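You operate a simulated robot arm through the tools that you are given. There is no shell and no other tool. Be economical: measure what you need, move in short steps, check, and stop when the job is done.

You run a simulated robot arm. Do the job below in one go: nothing can be reset, and whatever is moved stays where it is left.

Task
Fetch the teal strap roll and set it on the top board of the corner shelving. Press the front right code key three times. Put the parts bin marked "M8 WASHERS" from the top of the plug bench on the top of the white bench and the parts bin labelled "M5 NUTS" on the low shelf of the plug bench. Do these in any order.

Only the result counts: the job must be done as asked and must still hold three seconds after the hand-in. Knocking over, shifting, dropping, spilling or breaking anything else fails it.

Robot
A 7-joint arm with a two-finger gripper on a trunk, on a base that drives. Base frame: it is fixed to the floor where the robot stands at the start and does not move with it; the origin is under the middle of the robot, x ahead of it, y to its left, z up; the surface under the hand at the start is at about z = 0.73. Lengths are in m, angles in degrees, forces in N, time in s.
With the tool pointing down near the work surface it reaches from about 0.3 to 0.74 m from the robot's upright axis, wherever it stands. Its first joint turns from -166.0 to 166.0 degrees. Places, roughly: front right code key [-1.4, -0.3, 0.7]; low shelf of the plug bench [-0.7, 1.4, 0.3]; parts bin [-0.75, 1.5, 1]; top board of the corner shelving [0.7, 1, 1.6]; top of the white bench [-3.5, 1.3, 0.8]. Payload 2.94 kg.
Tool frame: the origin (TCP) lies between the finger pads and is the grasp point; the fingertips stand 0.03 m ahead of it; z points along the fingers, y is the line along which they close. Largest opening 0.138 m; the body of the gripper starts 0.109 m behind the TCP.
Orientation is that of the tool frame in the base frame, as a unit quaternion [x, y, z, w]. With the fingers straight down and closing along the base's y, the tool's x points along the base's -x, its y along +y and its z along -z.

Tools
- The arm moves only by the tool arm_command. Its arguments are lists of equal length, an entry for each row: "grip": the gripper command, from -1 (shut) to 1 (fully open), values between in proportion; "linear": the shift along the base's x, y, z in units of 30 mm (1.0 is 30 mm), a list of three; "turn": the turn, a rotation vector about the base's x, y, z in units of 4 degrees (1.0 is 4 degrees), a list of three. In form: {"grip": [grip, ...], "linear": [[tx, ty, tz], ...], "turn": [[wx, wy, wz], ...]}. A call has 1 to 8 rows; each row shifts and turns the commanded pose from where the row before left it. A call with a number of a shift or a turn outside -1 to 1 is refused whole. Each row takes 0.2 s and may step no farther than 0.05 m and 8.6 degrees from the row before; otherwise, or with a gripper value out of range, the whole call is refused. A pose out of reach is approached as far as the arm can. The call stops where the force on the tool passes 40 N (or 10 N more than at its start, if that is more) or the arm is blocked; 0.2 s more then pass. Each finger halts on what it meets, pressing with about 39 N; the grip force reading is that of the motor and also rises with nothing between the fingers. The clock runs only during rows and for 0.2 s after the last one: add rows that do not move to give the fingers time. It gives the time, the measured TCP pose, the force on the tool (base axes), the opening and the grip force at its end, in the units of the frame above (readings bear some noise), with the torque about the TCP (base axes, N m) and any sound that the robot's microphone picked up.
- Cameras (640 x 400 px; columns grow to the right, rows downward): "scene" is now at [0.0009, 0.1225, 1.4464]; the picture's right is [-0.13, -0.99, 0.00], its down [-0.69, 0.09, -0.72] and it looks along [0.71, -0.09, -0.69] (base axes); focal length 252 px, centre (320, 200). "wrist" rides on the gripper at [0.071, 0.019, -0.146] in the tool frame; the picture's right is [-0.26, 0.97, 0.00], its down [-0.85, -0.23, -0.48] and it looks along [-0.46, -0.12, 0.88] (tool axes); focal length 280 px, centre (320, 200).
- camera(camera): a new picture of that camera. The clock stands still meanwhile.
- lift_body(by): slides the trunk up (or, below 0, down) by that many m; the arm and the scene camera ride with it, the base frame stays. It gives what a move gives, with no picture.
- drive_base(legs): drives the robot by 1 to 6 legs, each [ahead, left, turn to the left] in m, m and degrees, along the robot's own axes; the way and the turn of a leg run together, so that a leg with both is an arc; at most 1.5 m and 180 degrees a leg. The arm and the cameras ride along, it lands a little off, and it stops where it bumps. It gives what a move gives.
- pan_tilt(pan, tilt): turns the head with the scene camera to pan (to the left, within 86 degrees either way) and tilt (down, from -29 to 69), counted from straight ahead of the robot. It gives what a move gives.
- point_at(camera, pixels): there is no depth. For up to 12 entries [column, row, z] of the newest picture of that camera ("zoom" is the newest enlarged one), the place [x, y] in the base frame at which the ray of that pixel passes the height z, good to about 0.002 m. The clock stands still meanwhile.
- inspect(camera, box): a new picture of the part [left, top, right, bottom] of that camera's present view, enlarged. The clock stands still meanwhile.
- finish_job(): hands the job in; it is judged then, once.

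Keep the steps short. Do not move on a guess: measure, check each grasp and each placing, and mend mistakes. In all there are 110 turns and 90 pictures (those below and enlarged ones count). Leave the gripper open and the arm clear of the work at the hand-in unless told otherwise, and finish with a single line.

The tools are called after ">>>" as a command line: name --argument value ..., lists and objects as JSON in quotes. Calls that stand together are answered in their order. arm_command: Moves the arm, as the interface text tells. Its arguments: {"type":"object","properties":{"grip":{"type":"array","items":{"type":"number"}},"linear":{"type":"array","items":{"type":"array","items":{"type":"number"}}},"turn":{"type":"array","items":{"type":"array","items":{"type":"number"}}}},"required":["grip","linear","turn"]} The other tools are called the same way: lift_body (by) slides the trunk up or down; drive_base (legs) drives the base; pan_tilt (pan, tilt) turns the head that bears the scene camera; camera (camera) takes a picture; point_at (camera, pixels) gives the place at which the rays of pixels pass given heights; inspect (camera, box) takes an enlarged picture of a part of a camera's view; finish_job () hands the job in.

At the start:

```text
time: 0.0
eef_pos: [0.4758, -0.0478, 1.015]
tool_rot: [0.0, 1.0, 0.0, 0.0]
wrist_force: [-0.8, -0.2, -0.3]
moment: [0.02, 0.0, 0.02]
grip_width: 0.1379
finger_force: 0.1
trunk travel left (down, up): [-0.3, 0.154]
robot x, y, heading: [0.0005, -0.0037, -0.0]
head pan, tilt: [-7.3, 43.9]
```

scene: 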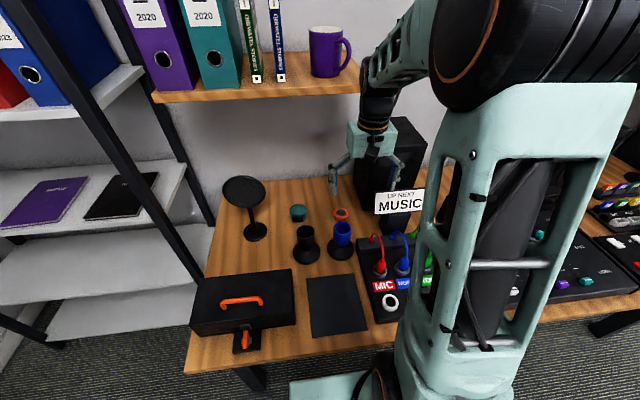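
wrist: 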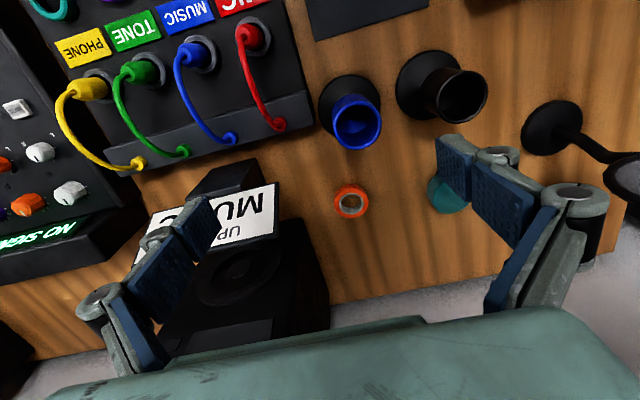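

I see a teal thing near (299,213) and an orange ring near (341,214) on the table. I'll enlarge that area first.

>>> inspect --camera "scene" --box '[200, 160, 440, 310]'

>>> point_at --camera "scene" --pixels '[[299, 213, 0.74], [341, 214, 0.74], [306, 245, 0.8], [342, 235, 0.8], [243, 190, 0.9], [256, 232, 0.74], [340, 300, 0.73]]'

>>> pan_tilt --pan 60 --tilt 15

>>> camera --camera "scene"

```text
2.67 times, centred on (320, 235) of scene
```

zoom: 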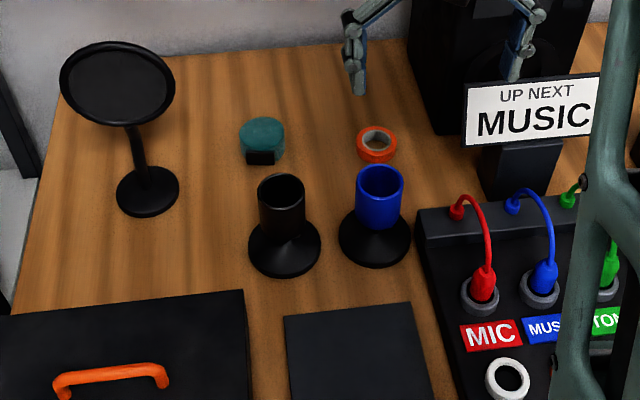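

```text
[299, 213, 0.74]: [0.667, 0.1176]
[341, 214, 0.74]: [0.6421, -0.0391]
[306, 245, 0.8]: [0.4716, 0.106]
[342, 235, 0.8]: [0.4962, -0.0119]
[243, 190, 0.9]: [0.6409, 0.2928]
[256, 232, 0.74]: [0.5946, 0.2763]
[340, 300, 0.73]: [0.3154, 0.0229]
```

```text
time: 1.4
eef_pos: [0.4753, -0.0479, 1.0145]
tool_rot: [0.0, 1.0, 0.0, 0.0]
wrist_force: [0.4, -0.1, -0.2]
moment: [0.01, -0.01, 0.0]
grip_width: 0.1382
finger_force: 0.1
trunk travel left (down, up): [-0.3, 0.154]
robot x, y, heading: [-0.0011, 0.0008, 0.1]
head pan, tilt: [60.0, 15.0]
```

```text
86 pictures are left
```

scene: 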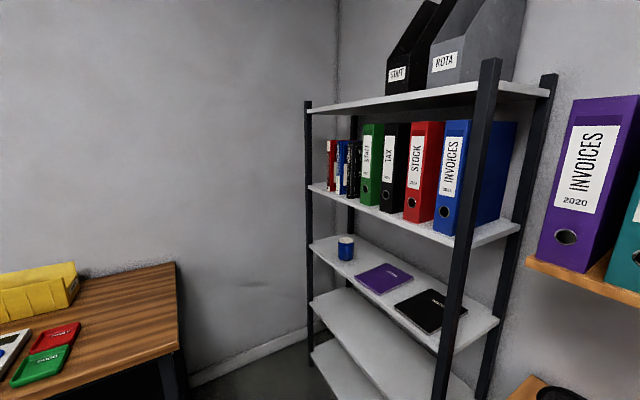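

The corner shelving is ahead-left; its top board carries two files. The plug bench with a yellow bin is at the left. I'll look further round.

>>> pan_tilt --pan 86 --tilt 25

>>> camera --camera "scene"

>>> pan_tilt --pan -60 --tilt 25

>>> camera --camera "scene"

```text
time: 2.3
eef_pos: [0.4758, -0.0479, 1.014]
tool_rot: [0.0, 1.0, 0.0, 0.0]
wrist_force: [0.0, -0.6, -0.5]
moment: [0.02, 0.0, 0.0]
grip_width: 0.1379
finger_force: 0.1
trunk travel left (down, up): [-0.3, 0.154]
robot x, y, heading: [-0.0021, -0.0047, 0.2]
head pan, tilt: [85.9, 25.0]
```

```text
85 pictures are left
```

scene: 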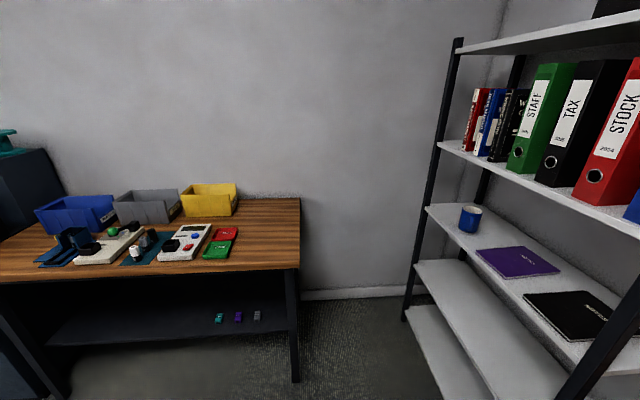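

```text
time: 4.6
eef_pos: [0.4746, -0.0479, 1.0148]
tool_rot: [0.0, 1.0, 0.0, 0.0]
wrist_force: [0.3, -0.4, 0.7]
moment: [0.0, -0.03, 0.01]
grip_width: 0.1379
finger_force: 0.0
trunk travel left (down, up): [-0.3, 0.154]
robot x, y, heading: [-0.0008, -0.0027, -0.0]
head pan, tilt: [-60.0, 25.0]
```

```text
84 pictures are left
```

scene: 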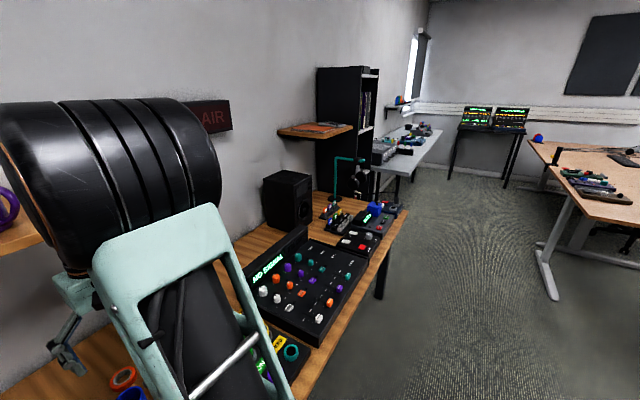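

Next I bring the hand over beside the roll, low enough to stay under the wall shelf, then look with the wrist camera.

>>> arm_command --grip '[0.6, 0.6, 0.6, 0.6, 0.6, 0.6]' --linear '[[0, 0.9, -0.8], [0, 0.9, -0.8], [0, 0.9, -0.8], [0, 0.9, 0], [0, 0.9, 0], [0, 1, 0]]' --turn '[[0, 0, 0], [0, 0, 0], [0, 0, 0], [0, 0, 0], [0, 0, 0], [0, 0, 0]]'

>>> camera --camera "wrist"

>>> pan_tilt --pan 10 --tilt 35

>>> camera --camera "scene"

```text
time: 6.0
eef_pos: [0.4745, 0.1158, 0.9424]
tool_rot: [0.0, 1.0, 0.0, 0.0]
wrist_force: [-0.7, -0.8, 0.0]
moment: [0.0, 0.0, 0.02]
grip_width: 0.1106
finger_force: 0.0
trunk travel left (down, up): [-0.3, 0.154]
robot x, y, heading: [-0.0011, 0.0035, 0.1]
head pan, tilt: [-60.0, 25.0]
```

```text
83 pictures are left
```

wrist: 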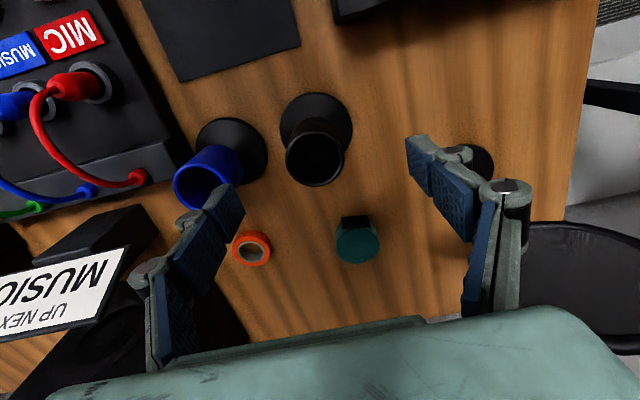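

```text
time: 7.4
eef_pos: [0.4744, 0.1153, 0.942]
tool_rot: [0.0, 1.0, 0.0, 0.0]
wrist_force: [-1.2, -0.7, -0.3]
moment: [0.01, 0.01, 0.01]
grip_width: 0.1104
finger_force: 0.2
trunk travel left (down, up): [-0.3, 0.154]
robot x, y, heading: [-0.0003, 0.0029, 0.0]
head pan, tilt: [10.0, 35.0]
```

```text
82 pictures are left
```

scene: 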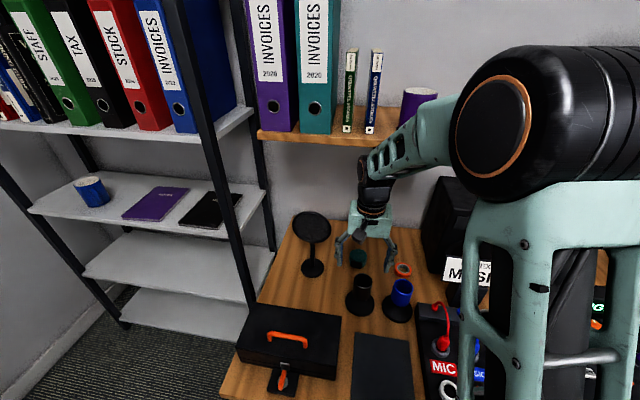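

The roll shows at (358,243) in the wrist view; I measure its rim, the buckle and the shelf edge.

>>> point_at --camera "wrist" --pixels '[[335, 243, 0.75], [381, 243, 0.75], [358, 262, 0.75], [358, 226, 0.75], [355, 215, 0.74], [358, 262, 0.73], [620, 225, 0.95], [530, 270, 0.95]]'

>>> inspect --camera "scene" --box '[240, 120, 440, 320]'

>>> point_at --camera "scene" --pixels '[[262, 137, 1.1], [262, 137, 1.15], [262, 137, 1.2], [312, 228, 0.85], [312, 228, 0.9], [312, 275, 0.73]]'

```text
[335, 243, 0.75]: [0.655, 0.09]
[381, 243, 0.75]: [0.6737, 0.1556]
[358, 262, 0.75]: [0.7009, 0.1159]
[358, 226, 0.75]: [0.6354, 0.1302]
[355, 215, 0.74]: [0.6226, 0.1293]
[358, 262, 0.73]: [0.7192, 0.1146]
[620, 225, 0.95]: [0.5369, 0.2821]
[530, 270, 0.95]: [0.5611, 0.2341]
```

```text
2.00 times, centred on (340, 220) of scene
```

zoom: 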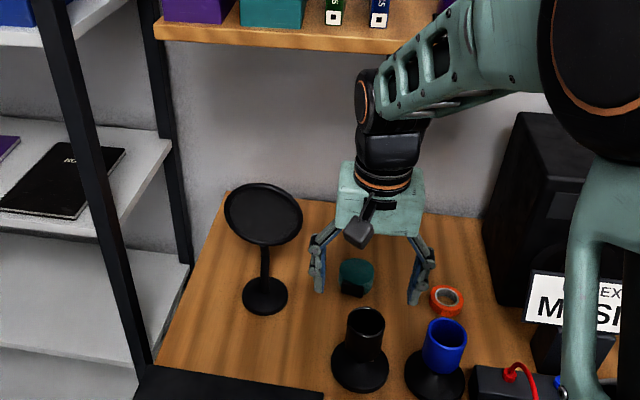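

```text
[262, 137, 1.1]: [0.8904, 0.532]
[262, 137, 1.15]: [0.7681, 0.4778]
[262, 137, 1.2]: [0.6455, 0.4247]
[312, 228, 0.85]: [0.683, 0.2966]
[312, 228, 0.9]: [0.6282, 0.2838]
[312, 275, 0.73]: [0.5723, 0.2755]
```

>>> point_at --camera "scene" --pixels '[[365, 175, 1.15], [365, 175, 1.2], [365, 175, 1.25], [300, 141, 1.1], [300, 141, 1.15], [300, 141, 1.2], [349, 132, 1.15], [349, 132, 1.2], [410, 93, 1.25]]'

>>> lift_body --by 0.08

>>> camera --camera "scene"

```text
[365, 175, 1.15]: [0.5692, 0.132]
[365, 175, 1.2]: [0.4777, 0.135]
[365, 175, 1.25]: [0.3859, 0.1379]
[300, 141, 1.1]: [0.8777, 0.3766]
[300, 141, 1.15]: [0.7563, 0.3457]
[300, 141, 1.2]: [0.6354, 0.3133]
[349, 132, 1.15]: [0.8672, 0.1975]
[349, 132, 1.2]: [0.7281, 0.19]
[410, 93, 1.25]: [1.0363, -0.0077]
```

```text
time: 8.6
eef_pos: [0.4752, 0.1143, 1.022]
tool_rot: [0.0, 1.0, 0.0, 0.0]
wrist_force: [-0.3, 0.4, -0.6]
moment: [0.02, 0.01, 0.03]
grip_width: 0.1103
finger_force: 0.1
trunk travel left (down, up): [-0.38, 0.074]
robot x, y, heading: [0.0005, -0.0012, 0.1]
head pan, tilt: [10.0, 35.0]
```

```text
80 pictures are left
```

scene: 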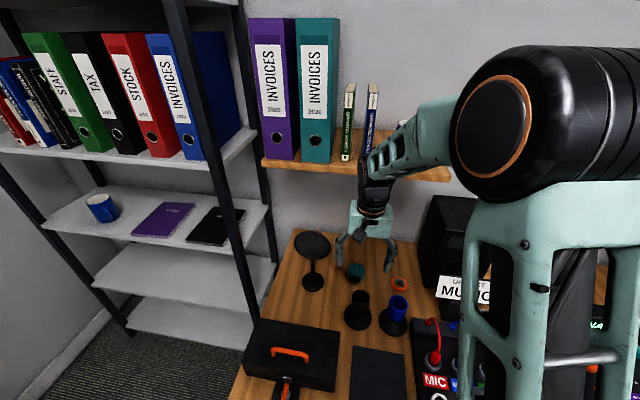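

>>> point_at --camera "scene" --pixels '[[263, 166, 1.05], [263, 166, 1.1], [263, 166, 1.15], [263, 166, 1.2], [312, 245, 0.85], [312, 245, 0.9], [312, 245, 0.95]]'

>>> inspect --camera "scene" --box '[240, 100, 440, 225]'

```text
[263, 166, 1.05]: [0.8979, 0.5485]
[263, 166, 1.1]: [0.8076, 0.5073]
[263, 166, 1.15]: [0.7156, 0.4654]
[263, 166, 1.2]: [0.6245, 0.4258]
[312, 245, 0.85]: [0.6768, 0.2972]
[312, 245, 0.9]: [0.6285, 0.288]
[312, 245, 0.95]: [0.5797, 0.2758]
```

```text
3.20 times, centred on (340, 162) of scene
```

zoom: 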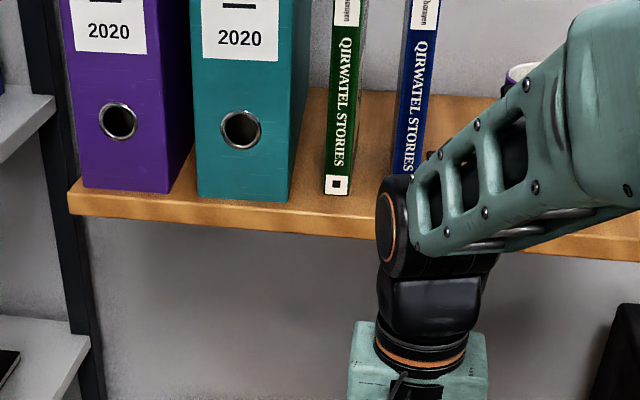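

Shelf edge is around x 0.62, z 1.2, so the hand must go in low. I lower the trunk again and slide in diagonally under it.

>>> lift_body --by -0.08

>>> arm_command --grip '[0.6, 0.6, 0.6, 0.6]' --linear '[[0.6, 0.05, -1], [0.6, 0.05, -1], [0.6, 0.05, -1], [0.6, 0.05, -0.5]]' --turn '[[0, 0, 0], [0, 0, 0], [0, 0, 0], [0, 0, 0]]'

>>> camera --camera "scene"

>>> camera --camera "wrist"

```text
time: 9.7
eef_pos: [0.475, 0.1162, 0.9423]
tool_rot: [0.0, 1.0, 0.0, 0.001]
wrist_force: [0.0, -0.7, 0.1]
moment: [-0.01, -0.02, 0.02]
grip_width: 0.1104
finger_force: 0.0
trunk travel left (down, up): [-0.3, 0.154]
robot x, y, heading: [0.0002, 0.0017, -0.1]
head pan, tilt: [10.0, 35.0]
```

```text
time: 10.7
eef_pos: [0.5481, 0.1221, 0.8382]
tool_rot: [0.0, 1.0, 0.0, 0.0]
wrist_force: [-0.1, 0.1, -0.1]
moment: [0.04, 0.01, 0.01]
grip_width: 0.1104
finger_force: 0.1
trunk travel left (down, up): [-0.3, 0.154]
robot x, y, heading: [0.0039, 0.0009, 0.2]
head pan, tilt: [10.0, 35.0]
```

```text
78 pictures are left
```

scene: 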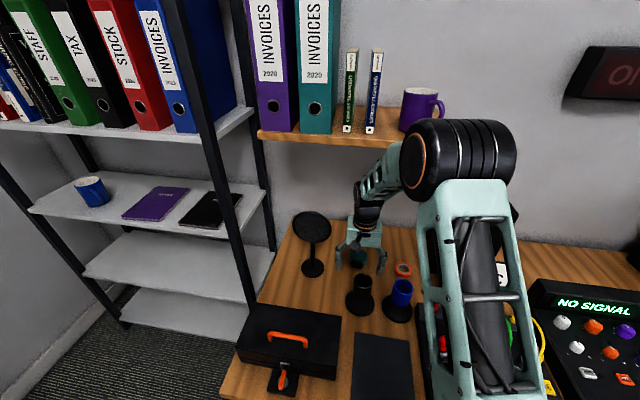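

```text
77 pictures are left
```

wrist: 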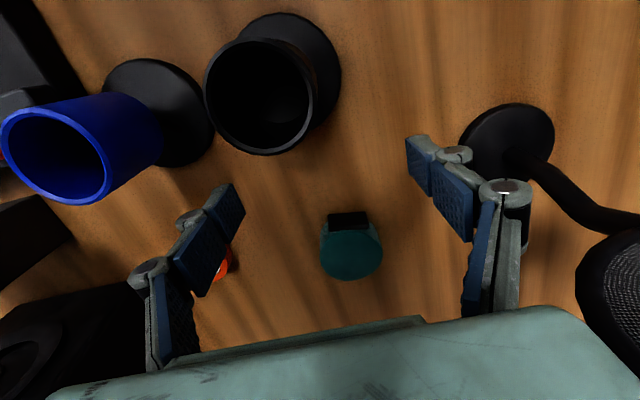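

>>> point_at --camera "wrist" --pixels '[[320, 250, 0.755], [383, 250, 0.755], [352, 281, 0.755], [349, 228, 0.755], [347, 213, 0.75], [352, 281, 0.73], [590, 270, 0.88], [575, 255, 0.9]]'

>>> inspect --camera "wrist" --box '[280, 190, 420, 300]'

>>> inspect --camera "scene" --box '[280, 180, 430, 300]'

```text
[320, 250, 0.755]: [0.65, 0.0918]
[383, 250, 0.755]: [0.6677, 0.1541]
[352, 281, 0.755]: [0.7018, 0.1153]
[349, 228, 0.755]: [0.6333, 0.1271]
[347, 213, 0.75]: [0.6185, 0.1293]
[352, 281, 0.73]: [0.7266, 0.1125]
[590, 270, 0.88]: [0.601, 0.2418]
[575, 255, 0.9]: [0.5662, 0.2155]
```

```text
3.64 times, centred on (350, 245) of wrist
```

zoom: 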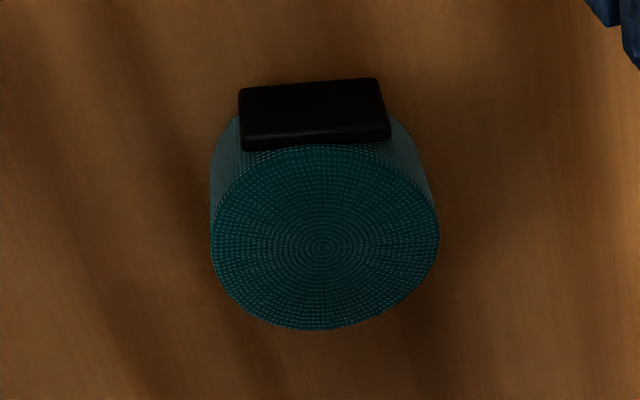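

```text
3.33 times, centred on (355, 240) of scene
```

zoom: 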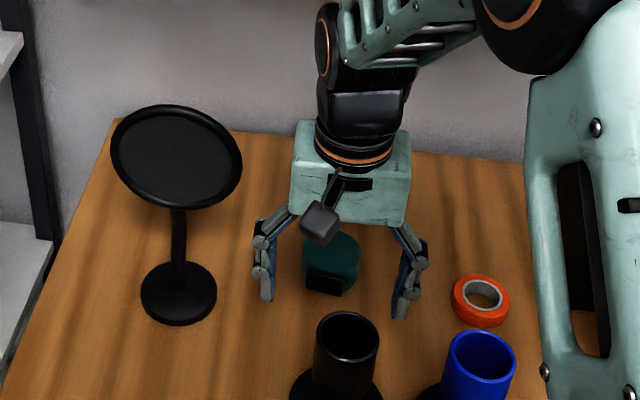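

Roll centre ≈ (0.664, 0.122), about 0.065 across. I slide forward over it and come down partly.

>>> arm_command --grip '[0.6, 0.6, 0.6, 0.6, 0.6, 0.6]' --linear '[[0.9, 0, -0.2], [0.9, 0, -0.2], [0.9, 0, -0.2], [0.9, 0, -0.2], [0.25, 0, -0.5], [0, 0, -0.4]]' --turn '[[0, 0, 0], [0, 0, 0], [0, 0, 0], [0, 0, 0], [0, 0, 0], [0, 0, 0]]'

>>> camera --camera "wrist"

>>> inspect --camera "scene" --box '[280, 100, 480, 260]'

```text
time: 12.1
eef_pos: [0.6627, 0.1219, 0.7857]
tool_rot: [0.0, 1.0, 0.0, 0.0]
wrist_force: [-0.5, -0.4, -0.6]
moment: [-0.03, 0.01, 0.0]
grip_width: 0.1103
finger_force: 0.1
trunk travel left (down, up): [-0.3, 0.154]
robot x, y, heading: [-0.0001, -0.0007, 0.1]
head pan, tilt: [10.0, 35.0]
```

```text
74 pictures are left
```

wrist: 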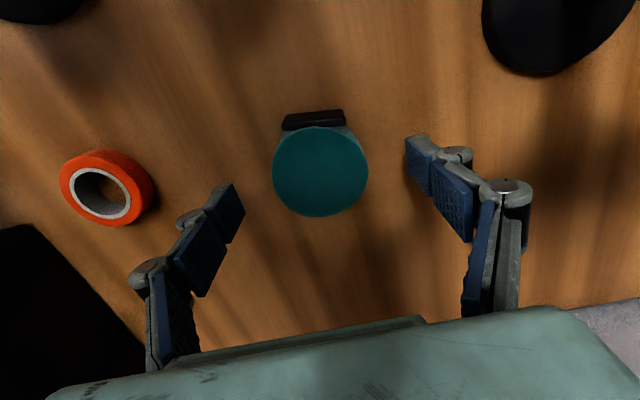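

```text
2.50 times, centred on (380, 180) of scene
```

zoom: 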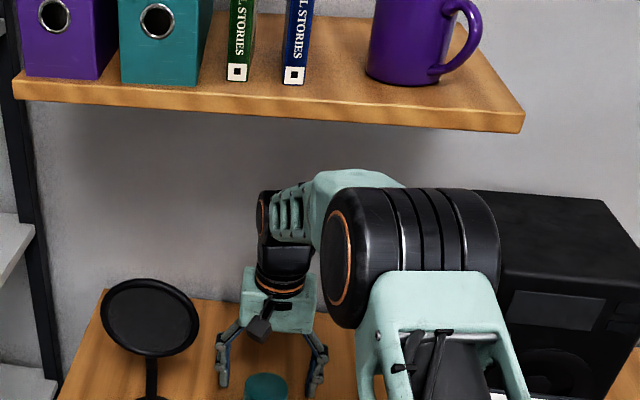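

The roll is centred between the fingers. I lower 2 cm and close.

>>> arm_command --grip '[0.6, 0.6, -0.2, -0.6, -0.6, -0.6, -0.6]' --linear '[[-0.1, 0, -0.35], [0, 0, -0.3], [0, 0, 0], [0, 0, 0], [0, 0, 0], [0, 0, 0], [0, 0, 0]]' --turn '[[0, 0, 0], [0, 0, 0], [0, 0, 0], [0, 0, 0], [0, 0, 0], [0, 0, 0], [0, 0, 0]]'

>>> camera --camera "wrist"

```text
time: 13.7
eef_pos: [0.6593, 0.123, 0.7652]
tool_rot: [0.0, 1.0, 0.0, 0.001]
wrist_force: [0.2, -0.2, -0.2]
moment: [0.0, -0.02, 0.0]
grip_width: 0.0614
finger_force: 39.1
trunk travel left (down, up): [-0.3, 0.154]
robot x, y, heading: [-0.0022, 0.0, 0.1]
head pan, tilt: [10.0, 35.0]
```

```text
72 pictures are left
```

wrist: 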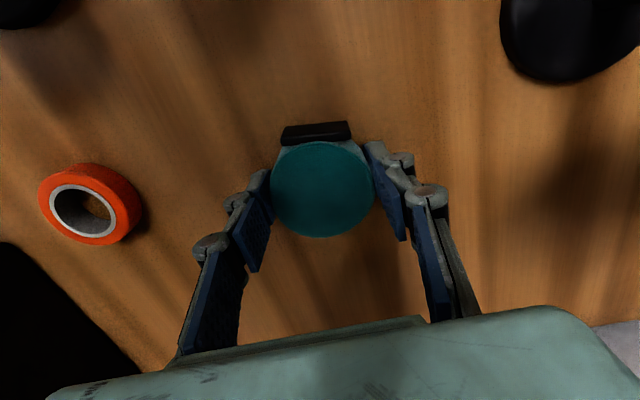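

Gripped (0.061 m, 39 N). I lift and back out by the same way.

>>> arm_command --grip '[-0.6, -0.6, -0.6, -0.6, -0.6, -0.6, -0.6, -0.6]' --linear '[[0, 0, 0.5], [0, 0, 0.6], [-0.9, 0, 0.3], [-0.9, 0, 0.3], [-0.9, 0, 0.3], [-0.9, 0, 0.3], [-0.5, 0, 1], [-0.5, 0, 1]]' --turn '[[0, 0, 0], [0, 0, 0], [0, 0, 0], [0, 0, 0], [0, 0, 0], [0, 0, 0], [0, 0, 0], [0, 0, 0]]'

>>> arm_command --grip '[-0.6, -0.6, -0.6, -0.6, -0.6, -0.6, -0.6, -0.6]' --linear '[[-0.4, 0, 1], [-0.4, 0, 1], [-0.4, 0, 1], [-0.4, 0, 1], [-0.4, 0, 1], [-0.4, 0, 1], [-0.4, 0, 1], [-0.4, 0, 1]]' --turn '[[0, 0, 0], [0, 0, 0], [0, 0, 0], [0, 0, 0], [0, 0, 0], [0, 0, 0], [0, 0, 0], [0, 0, 0]]'

>>> pan_tilt --pan 55 --tilt 0

>>> lift_body --by 0.154

>>> camera --camera "scene"

>>> camera --camera "wrist"

```text
time: 15.5
eef_pos: [0.5184, 0.1232, 0.8965]
tool_rot: [0.0, 1.0, 0.0, 0.0]
wrist_force: [0.3, 0.1, -0.3]
moment: [0.0, 0.0, -0.02]
grip_width: 0.0617
finger_force: 38.6
trunk travel left (down, up): [-0.3, 0.154]
robot x, y, heading: [0.002, 0.0025, 0.1]
head pan, tilt: [10.0, 35.0]
```

```text
time: 17.3
eef_pos: [0.4245, 0.122, 1.1368]
tool_rot: [0.001, 1.0, 0.0, 0.0]
wrist_force: [-0.5, 0.4, -0.4]
moment: [0.0, 0.02, 0.0]
grip_width: 0.0616
finger_force: 39.3
trunk travel left (down, up): [-0.3, 0.154]
robot x, y, heading: [0.002, 0.0025, -0.1]
head pan, tilt: [10.0, 35.0]
```

```text
time: 18.4
eef_pos: [0.4254, 0.1209, 1.1358]
tool_rot: [-0.001, 1.0, 0.001, 0.001]
wrist_force: [0.2, -0.6, -0.9]
moment: [0.0, -0.01, 0.02]
grip_width: 0.0617
finger_force: 38.7
trunk travel left (down, up): [-0.3, 0.154]
robot x, y, heading: [-0.0019, 0.0005, 0.1]
head pan, tilt: [55.0, 0.0]
```

```text
time: 20.2
eef_pos: [0.4244, 0.1217, 1.2906]
tool_rot: [0.001, 1.0, 0.0, 0.0]
wrist_force: [0.0, 0.3, -1.4]
moment: [-0.05, -0.01, 0.01]
grip_width: 0.0616
finger_force: 39.5
trunk travel left (down, up): [-0.454, 0.0]
robot x, y, heading: [-0.0006, -0.0001, 0.1]
head pan, tilt: [55.0, 0.0]
```

```text
71 pictures are left
```

scene: 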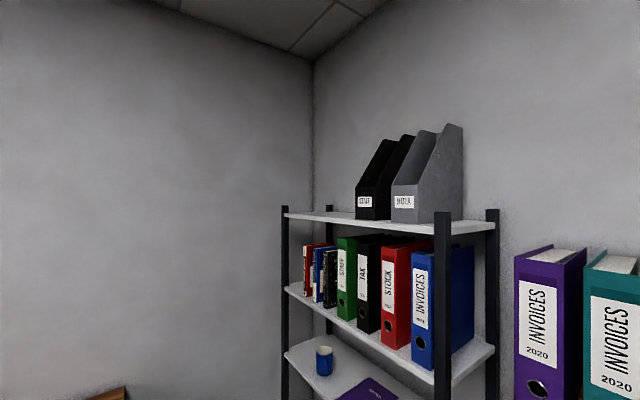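

```text
70 pictures are left
```

wrist: 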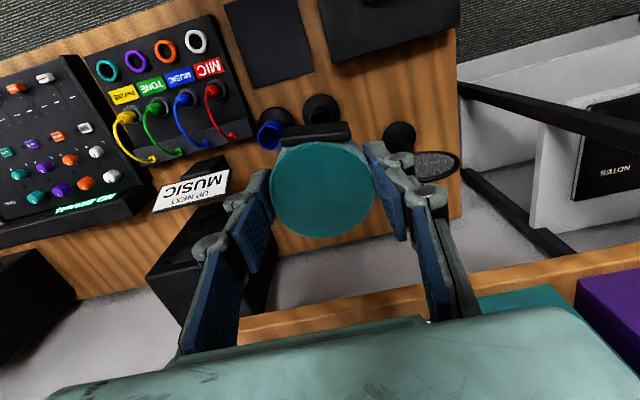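

Board is slightly below camera height. I test whether the arm can lift with the tool pointing down to above 1.6.

>>> arm_command --grip '[-0.6, -0.6, -0.6, -0.6, -0.6, -0.6, -0.6, -0.6]' --linear '[[0, 0, 1], [0, 0, 1], [0, 0, 1], [0, 0, 1], [0, 0, 1], [0, 0, 1], [0, 0, 1], [0, 0, 1]]' --turn '[[0, 0, 0], [0, 0, 0], [0, 0, 0], [0, 0, 0], [0, 0, 0], [0, 0, 0], [0, 0, 0], [0, 0, 0]]'

>>> arm_command --grip '[-0.6, -0.6, -0.6, -0.6, -0.6]' --linear '[[0, 0, 1], [0, 0, 1], [0, 0, 1], [0, 0, 1], [0, 0, 1]]' --turn '[[0, 0, 0], [0, 0, 0], [0, 0, 0], [0, 0, 0], [0, 0, 0]]'

>>> camera --camera "wrist"

```text
time: 22.0
eef_pos: [0.4197, 0.1207, 1.4883]
tool_rot: [0.0, 1.0, 0.0, 0.002]
wrist_force: [-0.2, 0.5, -1.0]
moment: [0.0, 0.02, 0.02]
grip_width: 0.0616
finger_force: 39.0
out of reach, approached as far as the arm can: row 7, 8
trunk travel left (down, up): [-0.454, 0.0]
robot x, y, heading: [-0.0012, 0.0001, -0.1]
head pan, tilt: [55.0, 0.0]
```

```text
time: 23.2
eef_pos: [0.4137, 0.118, 1.4908]
tool_rot: [0.0, 1.0, 0.0, 0.002]
wrist_force: [0.3, -0.1, -0.9]
moment: [-0.03, 0.02, 0.02]
grip_width: 0.0616
finger_force: 38.6
out of reach, approached as far as the arm can: row 1, 2, 3, 4, 5
trunk travel left (down, up): [-0.454, 0.0]
robot x, y, heading: [0.0019, 0.0005, 0.1]
head pan, tilt: [55.0, 0.0]
```

```text
69 pictures are left
```

wrist: 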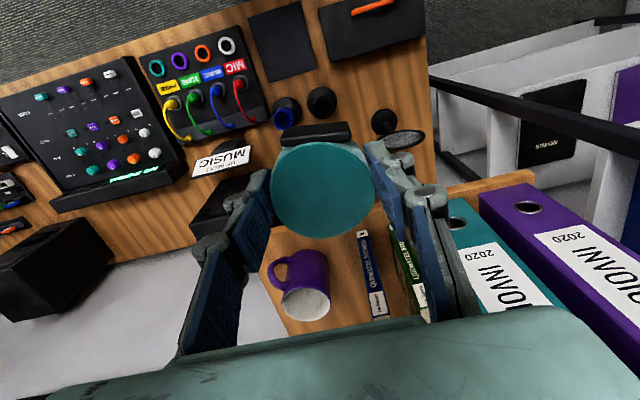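

The tool-down limit is about 1.49, so I'll need a tilted tool at the shelf. The board looks to be at z ≈ 1.52. Now I look left to see the floor room by the plug bench.

>>> pan_tilt --pan 86 --tilt 35

>>> camera --camera "scene"

>>> inspect --camera "scene" --box '[0, 60, 320, 260]'

```text
time: 24.2
eef_pos: [0.4147, 0.1191, 1.49]
tool_rot: [0.0, 1.0, 0.001, 0.002]
wrist_force: [-0.3, -0.3, -0.5]
moment: [0.01, 0.0, 0.06]
grip_width: 0.0616
finger_force: 38.4
trunk travel left (down, up): [-0.454, 0.0]
robot x, y, heading: [0.0013, 0.0014, 0.0]
head pan, tilt: [85.9, 35.0]
```

```text
68 pictures are left
```

scene: 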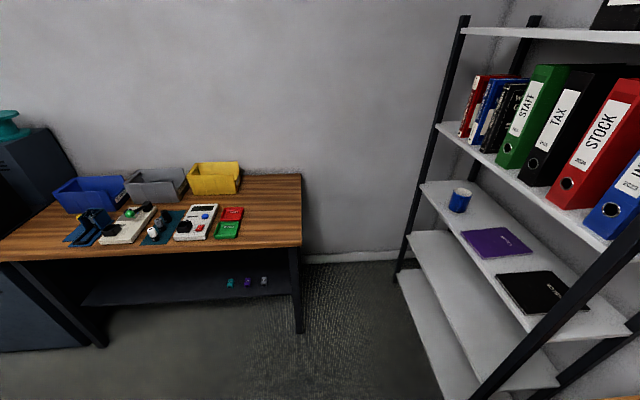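

```text
2.00 times, centred on (160, 160) of scene
```

zoom: 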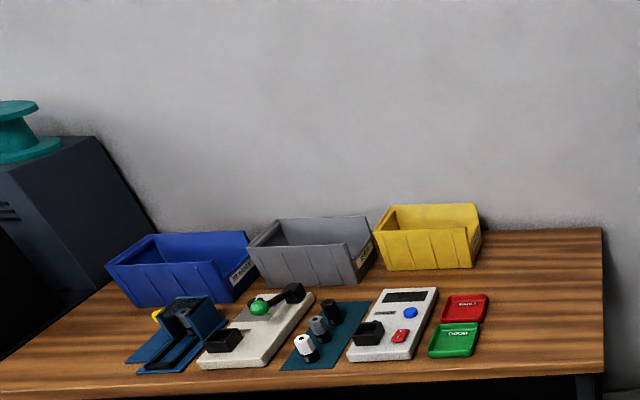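

>>> point_at --camera "scene" --pixels '[[298, 333, 0.0], [103, 346, 0.0], [302, 246, 0.85], [302, 246, 0.8], [302, 246, 0.75], [302, 174, 0.8], [397, 283, 0.0], [305, 255, 0.0], [464, 32, 1.52], [80, 305, 0.3], [292, 293, 0.3]]'

>>> inspect --camera "scene" --box '[40, 150, 260, 250]'

```text
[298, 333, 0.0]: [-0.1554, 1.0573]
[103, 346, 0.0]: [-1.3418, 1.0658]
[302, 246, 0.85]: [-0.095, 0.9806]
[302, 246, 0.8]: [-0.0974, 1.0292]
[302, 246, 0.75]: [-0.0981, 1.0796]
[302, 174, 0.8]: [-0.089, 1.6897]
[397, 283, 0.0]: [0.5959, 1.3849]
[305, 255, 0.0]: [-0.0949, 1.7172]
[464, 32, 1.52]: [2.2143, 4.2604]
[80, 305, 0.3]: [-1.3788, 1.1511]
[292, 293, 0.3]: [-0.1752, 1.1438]
```

```text
2.91 times, centred on (150, 200) of scene
```

zoom: 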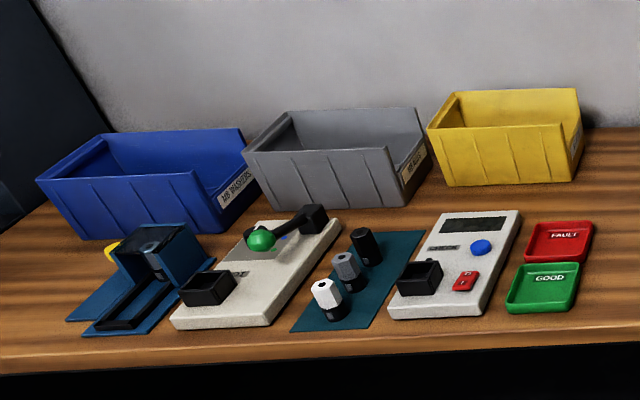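

Bench front is at y ≈ 1.03, its right edge x ≈ −0.1; shelving front at x ≈ 0.6, left end y ≈ 1.385. I drive left 0.7 m.

>>> drive_base --legs '[[-0.03, 0.7, 0], [0.13, 0, 0]]'

>>> pan_tilt --pan 30 --tilt 10

>>> camera --camera "scene"

```text
time: 28.1
eef_pos: [0.3941, 0.4442, 1.4907]
tool_rot: [0.004, 1.0, 0.001, 0.003]
wrist_force: [0.4, -0.5, -1.3]
moment: [0.02, 0.03, 0.02]
grip_width: 0.0615
finger_force: 38.8
trunk travel left (down, up): [-0.454, 0.0]
robot x, y, heading: [-0.0236, 0.3299, -0.3]
head pan, tilt: [85.9, 35.0]
stopped in leg 1: the robot was blocked; the commanded pose is now the measured one
```

```text
time: 29.3
eef_pos: [0.3924, 0.4449, 1.4913]
tool_rot: [0.004, 1.0, 0.001, 0.002]
wrist_force: [0.4, -0.6, -1.3]
moment: [0.0, -0.02, -0.01]
grip_width: 0.0615
finger_force: 38.8
trunk travel left (down, up): [-0.454, 0.0]
robot x, y, heading: [-0.0237, 0.3293, -0.6]
head pan, tilt: [30.0, 10.0]
```

```text
65 pictures are left
```

scene: 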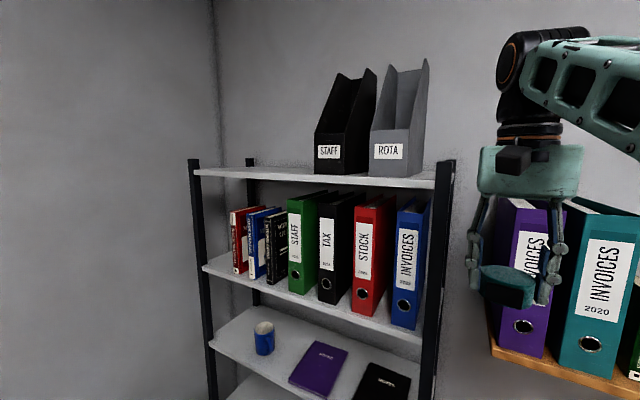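

Blocked at y=0.33, probably a table leg. I look down.

>>> pan_tilt --pan 30 --tilt 65

>>> camera --camera "scene"

```text
time: 30.5
eef_pos: [0.3926, 0.4465, 1.4897]
tool_rot: [0.004, 1.0, 0.001, 0.003]
wrist_force: [-0.4, -0.1, -0.7]
moment: [-0.02, 0.02, 0.01]
grip_width: 0.0618
finger_force: 39.4
trunk travel left (down, up): [-0.454, 0.0]
robot x, y, heading: [-0.0258, 0.3283, -0.7]
head pan, tilt: [30.0, 65.0]
```

```text
64 pictures are left
```

scene: 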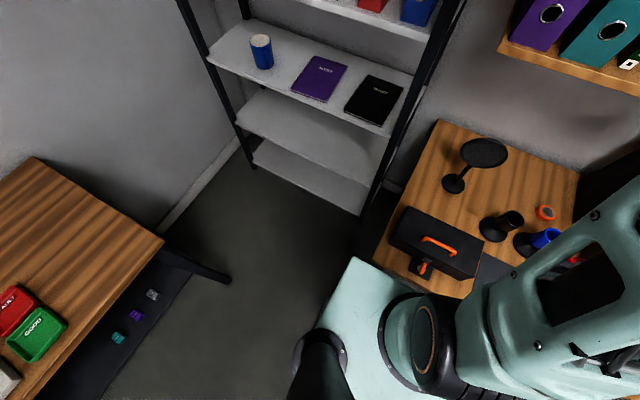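

>>> point_at --camera "scene" --pixels '[[357, 258, 0.2], [357, 258, 0.4], [357, 258, 0.6], [377, 283, 0.73], [361, 215, 0.0], [437, 121, 0.73], [165, 241, 0.8], [231, 281, 0.0], [290, 395, 0.4], [290, 395, 0.2]]'

```text
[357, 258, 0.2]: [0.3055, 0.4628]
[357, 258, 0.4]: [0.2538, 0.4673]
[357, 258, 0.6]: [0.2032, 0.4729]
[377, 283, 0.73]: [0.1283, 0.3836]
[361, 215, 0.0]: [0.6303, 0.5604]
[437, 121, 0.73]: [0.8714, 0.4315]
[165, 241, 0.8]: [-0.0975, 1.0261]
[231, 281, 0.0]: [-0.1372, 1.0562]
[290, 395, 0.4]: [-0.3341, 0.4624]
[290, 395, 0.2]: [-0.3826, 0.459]
```

>>> inspect --camera "scene" --box '[280, 200, 520, 400]'

>>> pan_tilt --pan 75 --tilt 69

>>> camera --camera "scene"

```text
2.00 times, centred on (400, 300) of scene
```

zoom: 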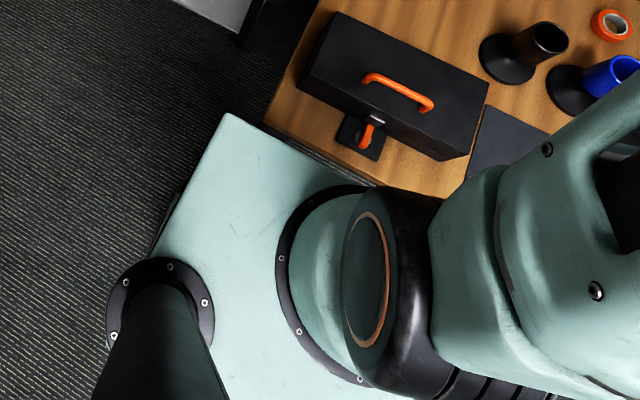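

```text
time: 31.7
eef_pos: [0.393, 0.4458, 1.4918]
tool_rot: [0.004, 1.0, 0.001, 0.002]
wrist_force: [0.2, 0.6, -0.4]
moment: [0.03, -0.01, 0.01]
grip_width: 0.0617
finger_force: 39.3
trunk travel left (down, up): [-0.454, 0.0]
robot x, y, heading: [-0.0239, 0.3315, -0.3]
head pan, tilt: [75.0, 68.8]
```

```text
62 pictures are left
```

scene: 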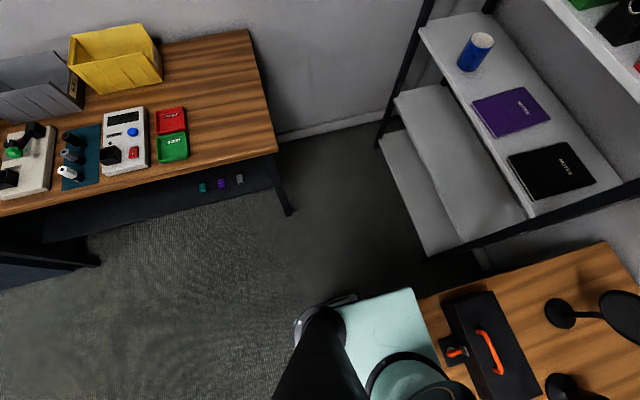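

The mint plate is the raised arm carriage; the lower base likely touches the table leg. I back off, go left, then forward carefully.

>>> drive_base --legs '[[-0.28, 0, 0], [0, 0.38, 0]]'

>>> camera --camera "scene"

```text
time: 37.1
eef_pos: [0.1113, 0.8359, 1.4902]
tool_rot: [0.0, 1.0, 0.001, 0.002]
wrist_force: [0.0, 0.2, 0.5]
moment: [0.0, 0.0, -0.01]
grip_width: 0.0616
finger_force: 39.2
trunk travel left (down, up): [-0.454, 0.0]
robot x, y, heading: [-0.3024, 0.7141, -0.0]
head pan, tilt: [75.0, 68.8]
```

```text
61 pictures are left
```

scene: 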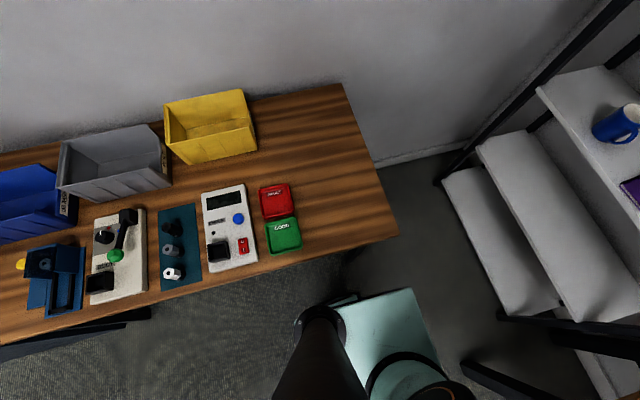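

>>> point_at --camera "scene" --pixels '[[467, 362, 0.0], [467, 362, 0.7], [500, 315, 0.0], [552, 330, 0.0], [440, 183, 0.0]]'

>>> pan_tilt --pan 10 --tilt 55

>>> camera --camera "scene"

```text
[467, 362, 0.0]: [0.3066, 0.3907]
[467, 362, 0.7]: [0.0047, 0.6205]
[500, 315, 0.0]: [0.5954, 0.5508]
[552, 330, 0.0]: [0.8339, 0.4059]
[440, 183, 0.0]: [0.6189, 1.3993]
```

```text
time: 38.5
eef_pos: [0.1116, 0.8356, 1.4898]
tool_rot: [0.0, 1.0, 0.001, 0.004]
wrist_force: [-0.7, -0.4, -1.0]
moment: [-0.01, 0.0, -0.01]
grip_width: 0.062
finger_force: 38.8
trunk travel left (down, up): [-0.454, 0.0]
robot x, y, heading: [-0.3007, 0.7184, -0.2]
head pan, tilt: [10.0, 55.0]
```

```text
60 pictures are left
```

scene: 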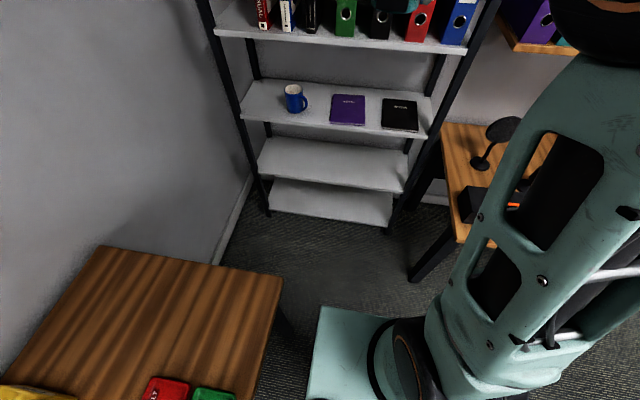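

Table leg is at (0.31, 0.39), shelving posts at (0.60, 0.555) and (0.61, 1.39). I pull the arm back so it clears the board when I drive up.

>>> arm_command --grip '[-0.6, -0.6, -0.6, -0.6, -0.6]' --linear '[[-0.8, 0, 0], [-0.8, 0, 0], [-0.8, 0, 0], [-0.8, 0, 0], [-0.8, 0, 0]]' --turn '[[0, 0, 0], [0, 0, 0], [0, 0, 0], [0, 0, 0], [0, 0, 0]]'

>>> drive_base --legs '[[0.48, 0.04, 0]]'

>>> pan_tilt --pan 30 --tilt 5

>>> camera --camera "scene"

```text
time: 39.7
eef_pos: [-0.0081, 0.8357, 1.487]
tool_rot: [-0.002, 1.0, -0.001, -0.003]
wrist_force: [-0.4, 0.0, -0.3]
moment: [0.02, -0.07, -0.01]
grip_width: 0.0616
finger_force: 38.7
trunk travel left (down, up): [-0.454, 0.0]
robot x, y, heading: [-0.3027, 0.7147, -0.2]
head pan, tilt: [10.0, 55.0]
```

```text
time: 42.6
eef_pos: [0.4799, 0.8717, 1.4885]
tool_rot: [0.0, 1.0, 0.0, -0.001]
wrist_force: [0.3, 0.4, 0.6]
moment: [-0.03, 0.02, -0.01]
grip_width: 0.0615
finger_force: 39.3
trunk travel left (down, up): [-0.454, 0.0]
robot x, y, heading: [0.1867, 0.7543, -0.2]
head pan, tilt: [10.0, 55.0]
```

```text
time: 43.8
eef_pos: [0.4813, 0.8724, 1.4876]
tool_rot: [0.001, 1.0, -0.001, -0.003]
wrist_force: [0.0, 0.1, -0.9]
moment: [0.01, 0.01, -0.01]
grip_width: 0.0616
finger_force: 38.9
trunk travel left (down, up): [-0.454, 0.0]
robot x, y, heading: [0.1852, 0.7561, -0.2]
head pan, tilt: [30.0, 5.0]
```

```text
59 pictures are left
```

scene: 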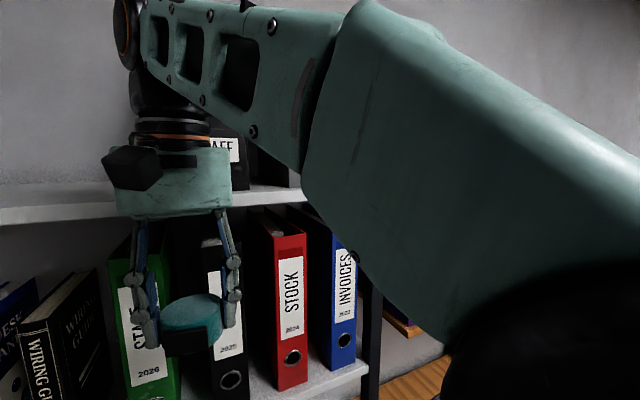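

>>> inspect --camera "scene" --box '[0, 100, 320, 300]'

>>> point_at --camera "scene" --pixels '[[40, 209, 1.5], [40, 209, 1.52], [40, 209, 1.54], [270, 191, 1.5], [270, 191, 1.52], [270, 191, 1.54], [20, 185, 1.52], [243, 187, 1.52], [300, 187, 1.52]]'

```text
2.00 times, centred on (160, 200) of scene
```

zoom: 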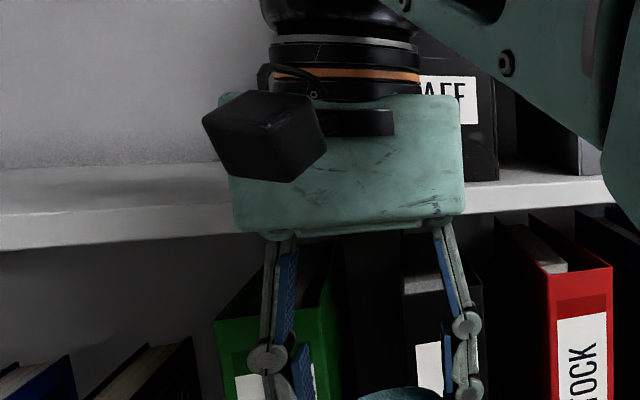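

```text
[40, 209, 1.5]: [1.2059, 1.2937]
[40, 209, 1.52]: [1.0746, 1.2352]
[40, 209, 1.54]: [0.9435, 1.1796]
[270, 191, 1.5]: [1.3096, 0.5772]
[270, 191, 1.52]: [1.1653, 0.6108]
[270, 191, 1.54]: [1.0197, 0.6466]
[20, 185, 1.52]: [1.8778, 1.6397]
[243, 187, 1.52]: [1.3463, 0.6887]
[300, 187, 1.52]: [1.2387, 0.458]
```

Board top works out at z ≈ 1.595. Tool-down cannot reach it, so I turn the tool toward the target (bearing 26°) and then tilt it outward.

>>> arm_command --grip '[-0.6, -0.6, -0.6, -0.6, -0.6, -0.6, -0.6]' --linear '[[0, 0, 0], [0, 0, 0], [0, 0, 0], [0, 0, 0], [0, 0, 0], [0, 0, 0], [0, 0, 0]]' --turn '[[0, 0, 1], [0, 0, 1], [0, 0, 1], [0, 0, 1], [0, 0, 1], [0, 0, 1], [0, 0, 0.6]]'

>>> arm_command --grip '[-0.6, -0.6, -0.6, -0.6, -0.6, -0.6, -0.6, -0.6]' --linear '[[0, 0, 0], [0, 0, 0], [0, 0, 0], [0, 0, 0], [0, 0, 0], [0, 0, 0], [0, 0, 0], [0, 0, 0]]' --turn '[[0.497, -1, 0], [0.497, -1, 0], [0.497, -1, 0], [0.497, -1, 0], [0.497, -1, 0], [0.497, -1, 0], [0.497, -1, 0], [0.497, -1, 0]]'

>>> arm_command --grip '[-0.6, -0.6, -0.6, -0.6, -0.6, -0.6, -0.6, -0.6]' --linear '[[0, 0, 0.5], [0, 0, 1], [0, 0, 1], [0, 0, 1], [0, 0, 1], [0, 0, 1], [0, 0, 1], [0, 0, 0.5]]' --turn '[[0.497, -1, 0], [0.497, -1, 0], [0.497, -1, 0], [0.497, -1, 0], [0.497, -1, 0], [0, 0, 0], [0, 0, 0], [0, 0, 0]]'

>>> camera --camera "wrist"

```text
time: 45.4
eef_pos: [0.4807, 0.872, 1.4873]
tool_rot: [-0.228, 0.974, 0.0, -0.003]
wrist_force: [0.6, 0.7, -1.2]
moment: [-0.01, -0.01, 0.03]
grip_width: 0.0617
finger_force: 38.9
trunk travel left (down, up): [-0.454, 0.0]
robot x, y, heading: [0.1837, 0.7531, -0.2]
head pan, tilt: [30.0, 5.0]
```

```text
time: 47.2
eef_pos: [0.4808, 0.8713, 1.4894]
tool_rot: [-0.217, 0.927, 0.071, 0.297]
wrist_force: [0.0, 1.3, -1.3]
moment: [-0.03, -0.01, 0.01]
grip_width: 0.0619
finger_force: 38.7
trunk travel left (down, up): [-0.454, 0.0]
robot x, y, heading: [0.1834, 0.7545, -0.1]
head pan, tilt: [30.0, 5.0]
```

```text
time: 49.0
eef_pos: [0.4783, 0.8748, 1.7011]
tool_rot: [-0.2, 0.85, 0.112, 0.474]
wrist_force: [0.0, 0.6, -1.2]
moment: [-0.02, 0.01, -0.04]
grip_width: 0.0616
finger_force: 39.1
trunk travel left (down, up): [-0.454, 0.0]
robot x, y, heading: [0.1837, 0.7538, -0.2]
head pan, tilt: [30.0, 5.0]
```

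```text
57 pictures are left
```

wrist: 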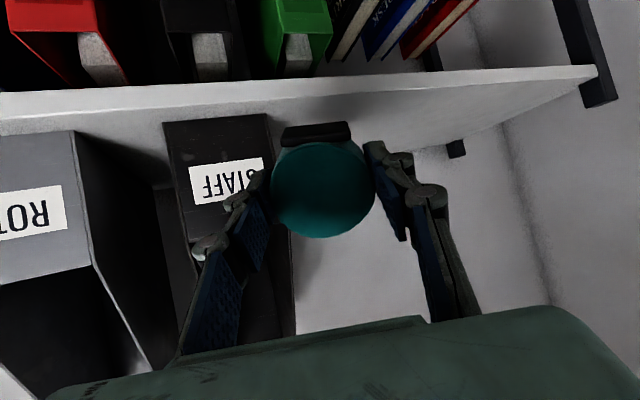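

>>> point_at --camera "wrist" --pixels '[[597, 68, 1.595], [10, 95, 1.595], [267, 114, 1.595], [275, 150, 1.595], [295, 330, 1.595], [465, 150, 1.595], [165, 122, 1.595]]'

```text
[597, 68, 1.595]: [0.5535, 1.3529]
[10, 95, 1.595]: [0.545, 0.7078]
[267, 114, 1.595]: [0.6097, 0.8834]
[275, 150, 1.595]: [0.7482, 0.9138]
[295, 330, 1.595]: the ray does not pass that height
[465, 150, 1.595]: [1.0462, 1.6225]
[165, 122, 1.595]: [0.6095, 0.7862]
```

Free board from y ≈ 0.9 to 1.35. I move the roll over the board at (0.66, 1.03), still high.

>>> arm_command --grip '[-0.6, -0.6, -0.6, -0.6, -0.6, -0.6, -0.6]' --linear '[[0, 0.9, 0], [0.9, 0.9, 0], [1, 0.9, 0], [1, 0.9, 0], [1, 0.9, 0], [1, 0.6, 0], [1, 0, 0]]' --turn '[[0, 0, 0], [0, 0, 0], [0, 0, 0], [0, 0, 0], [0, 0, 0], [0, 0, 0], [0, 0, 0]]'

>>> camera --camera "scene"

>>> camera --camera "wrist"

```text
time: 50.6
eef_pos: [0.6559, 1.0249, 1.6989]
tool_rot: [-0.199, 0.851, 0.112, 0.472]
wrist_force: [0.1, 0.3, -0.9]
moment: [-0.02, 0.01, -0.04]
grip_width: 0.0616
finger_force: 39.2
trunk travel left (down, up): [-0.454, 0.0]
robot x, y, heading: [0.1821, 0.7588, -0.3]
head pan, tilt: [30.0, 5.0]
```

```text
56 pictures are left
```

scene: 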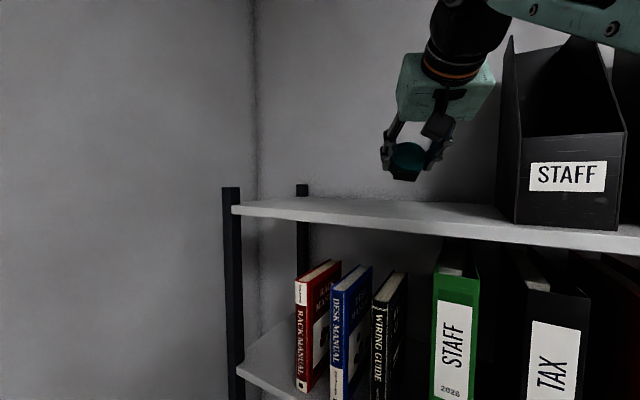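

```text
55 pictures are left
```

wrist: 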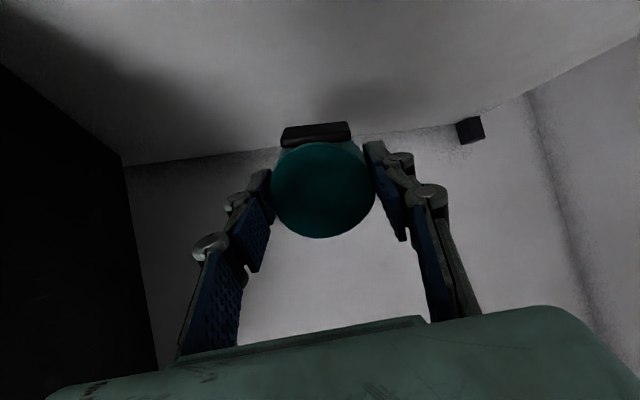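

It reaches with slack. I reduce the tilt while going a bit lower.

>>> arm_command --grip '[-0.6, -0.6, -0.6, -0.6, -0.6]' --linear '[[-0.2, -0.1, -0.2], [-0.2, -0.1, -0.2], [-0.1, 0, -0.2], [0, 0, -0.2], [0, 0, -0.2]]' --turn '[[-0.497, 1, 0], [-0.497, 1, 0], [-0.497, 1, 0], [-0.497, 1, 0], [-0.497, 1, 0]]'

```text
time: 51.8
eef_pos: [0.6243, 1.0122, 1.6468]
tool_rot: [-0.218, 0.927, 0.072, 0.297]
wrist_force: [0.4, 0.2, 1.5]
moment: [-0.03, -0.06, 0.06]
grip_width: 0.0617
finger_force: 38.7
out of reach, approached as far as the arm can: row 4, 5
trunk travel left (down, up): [-0.454, 0.0]
robot x, y, heading: [0.1823, 0.7546, -0.6]
head pan, tilt: [30.0, 5.0]
```

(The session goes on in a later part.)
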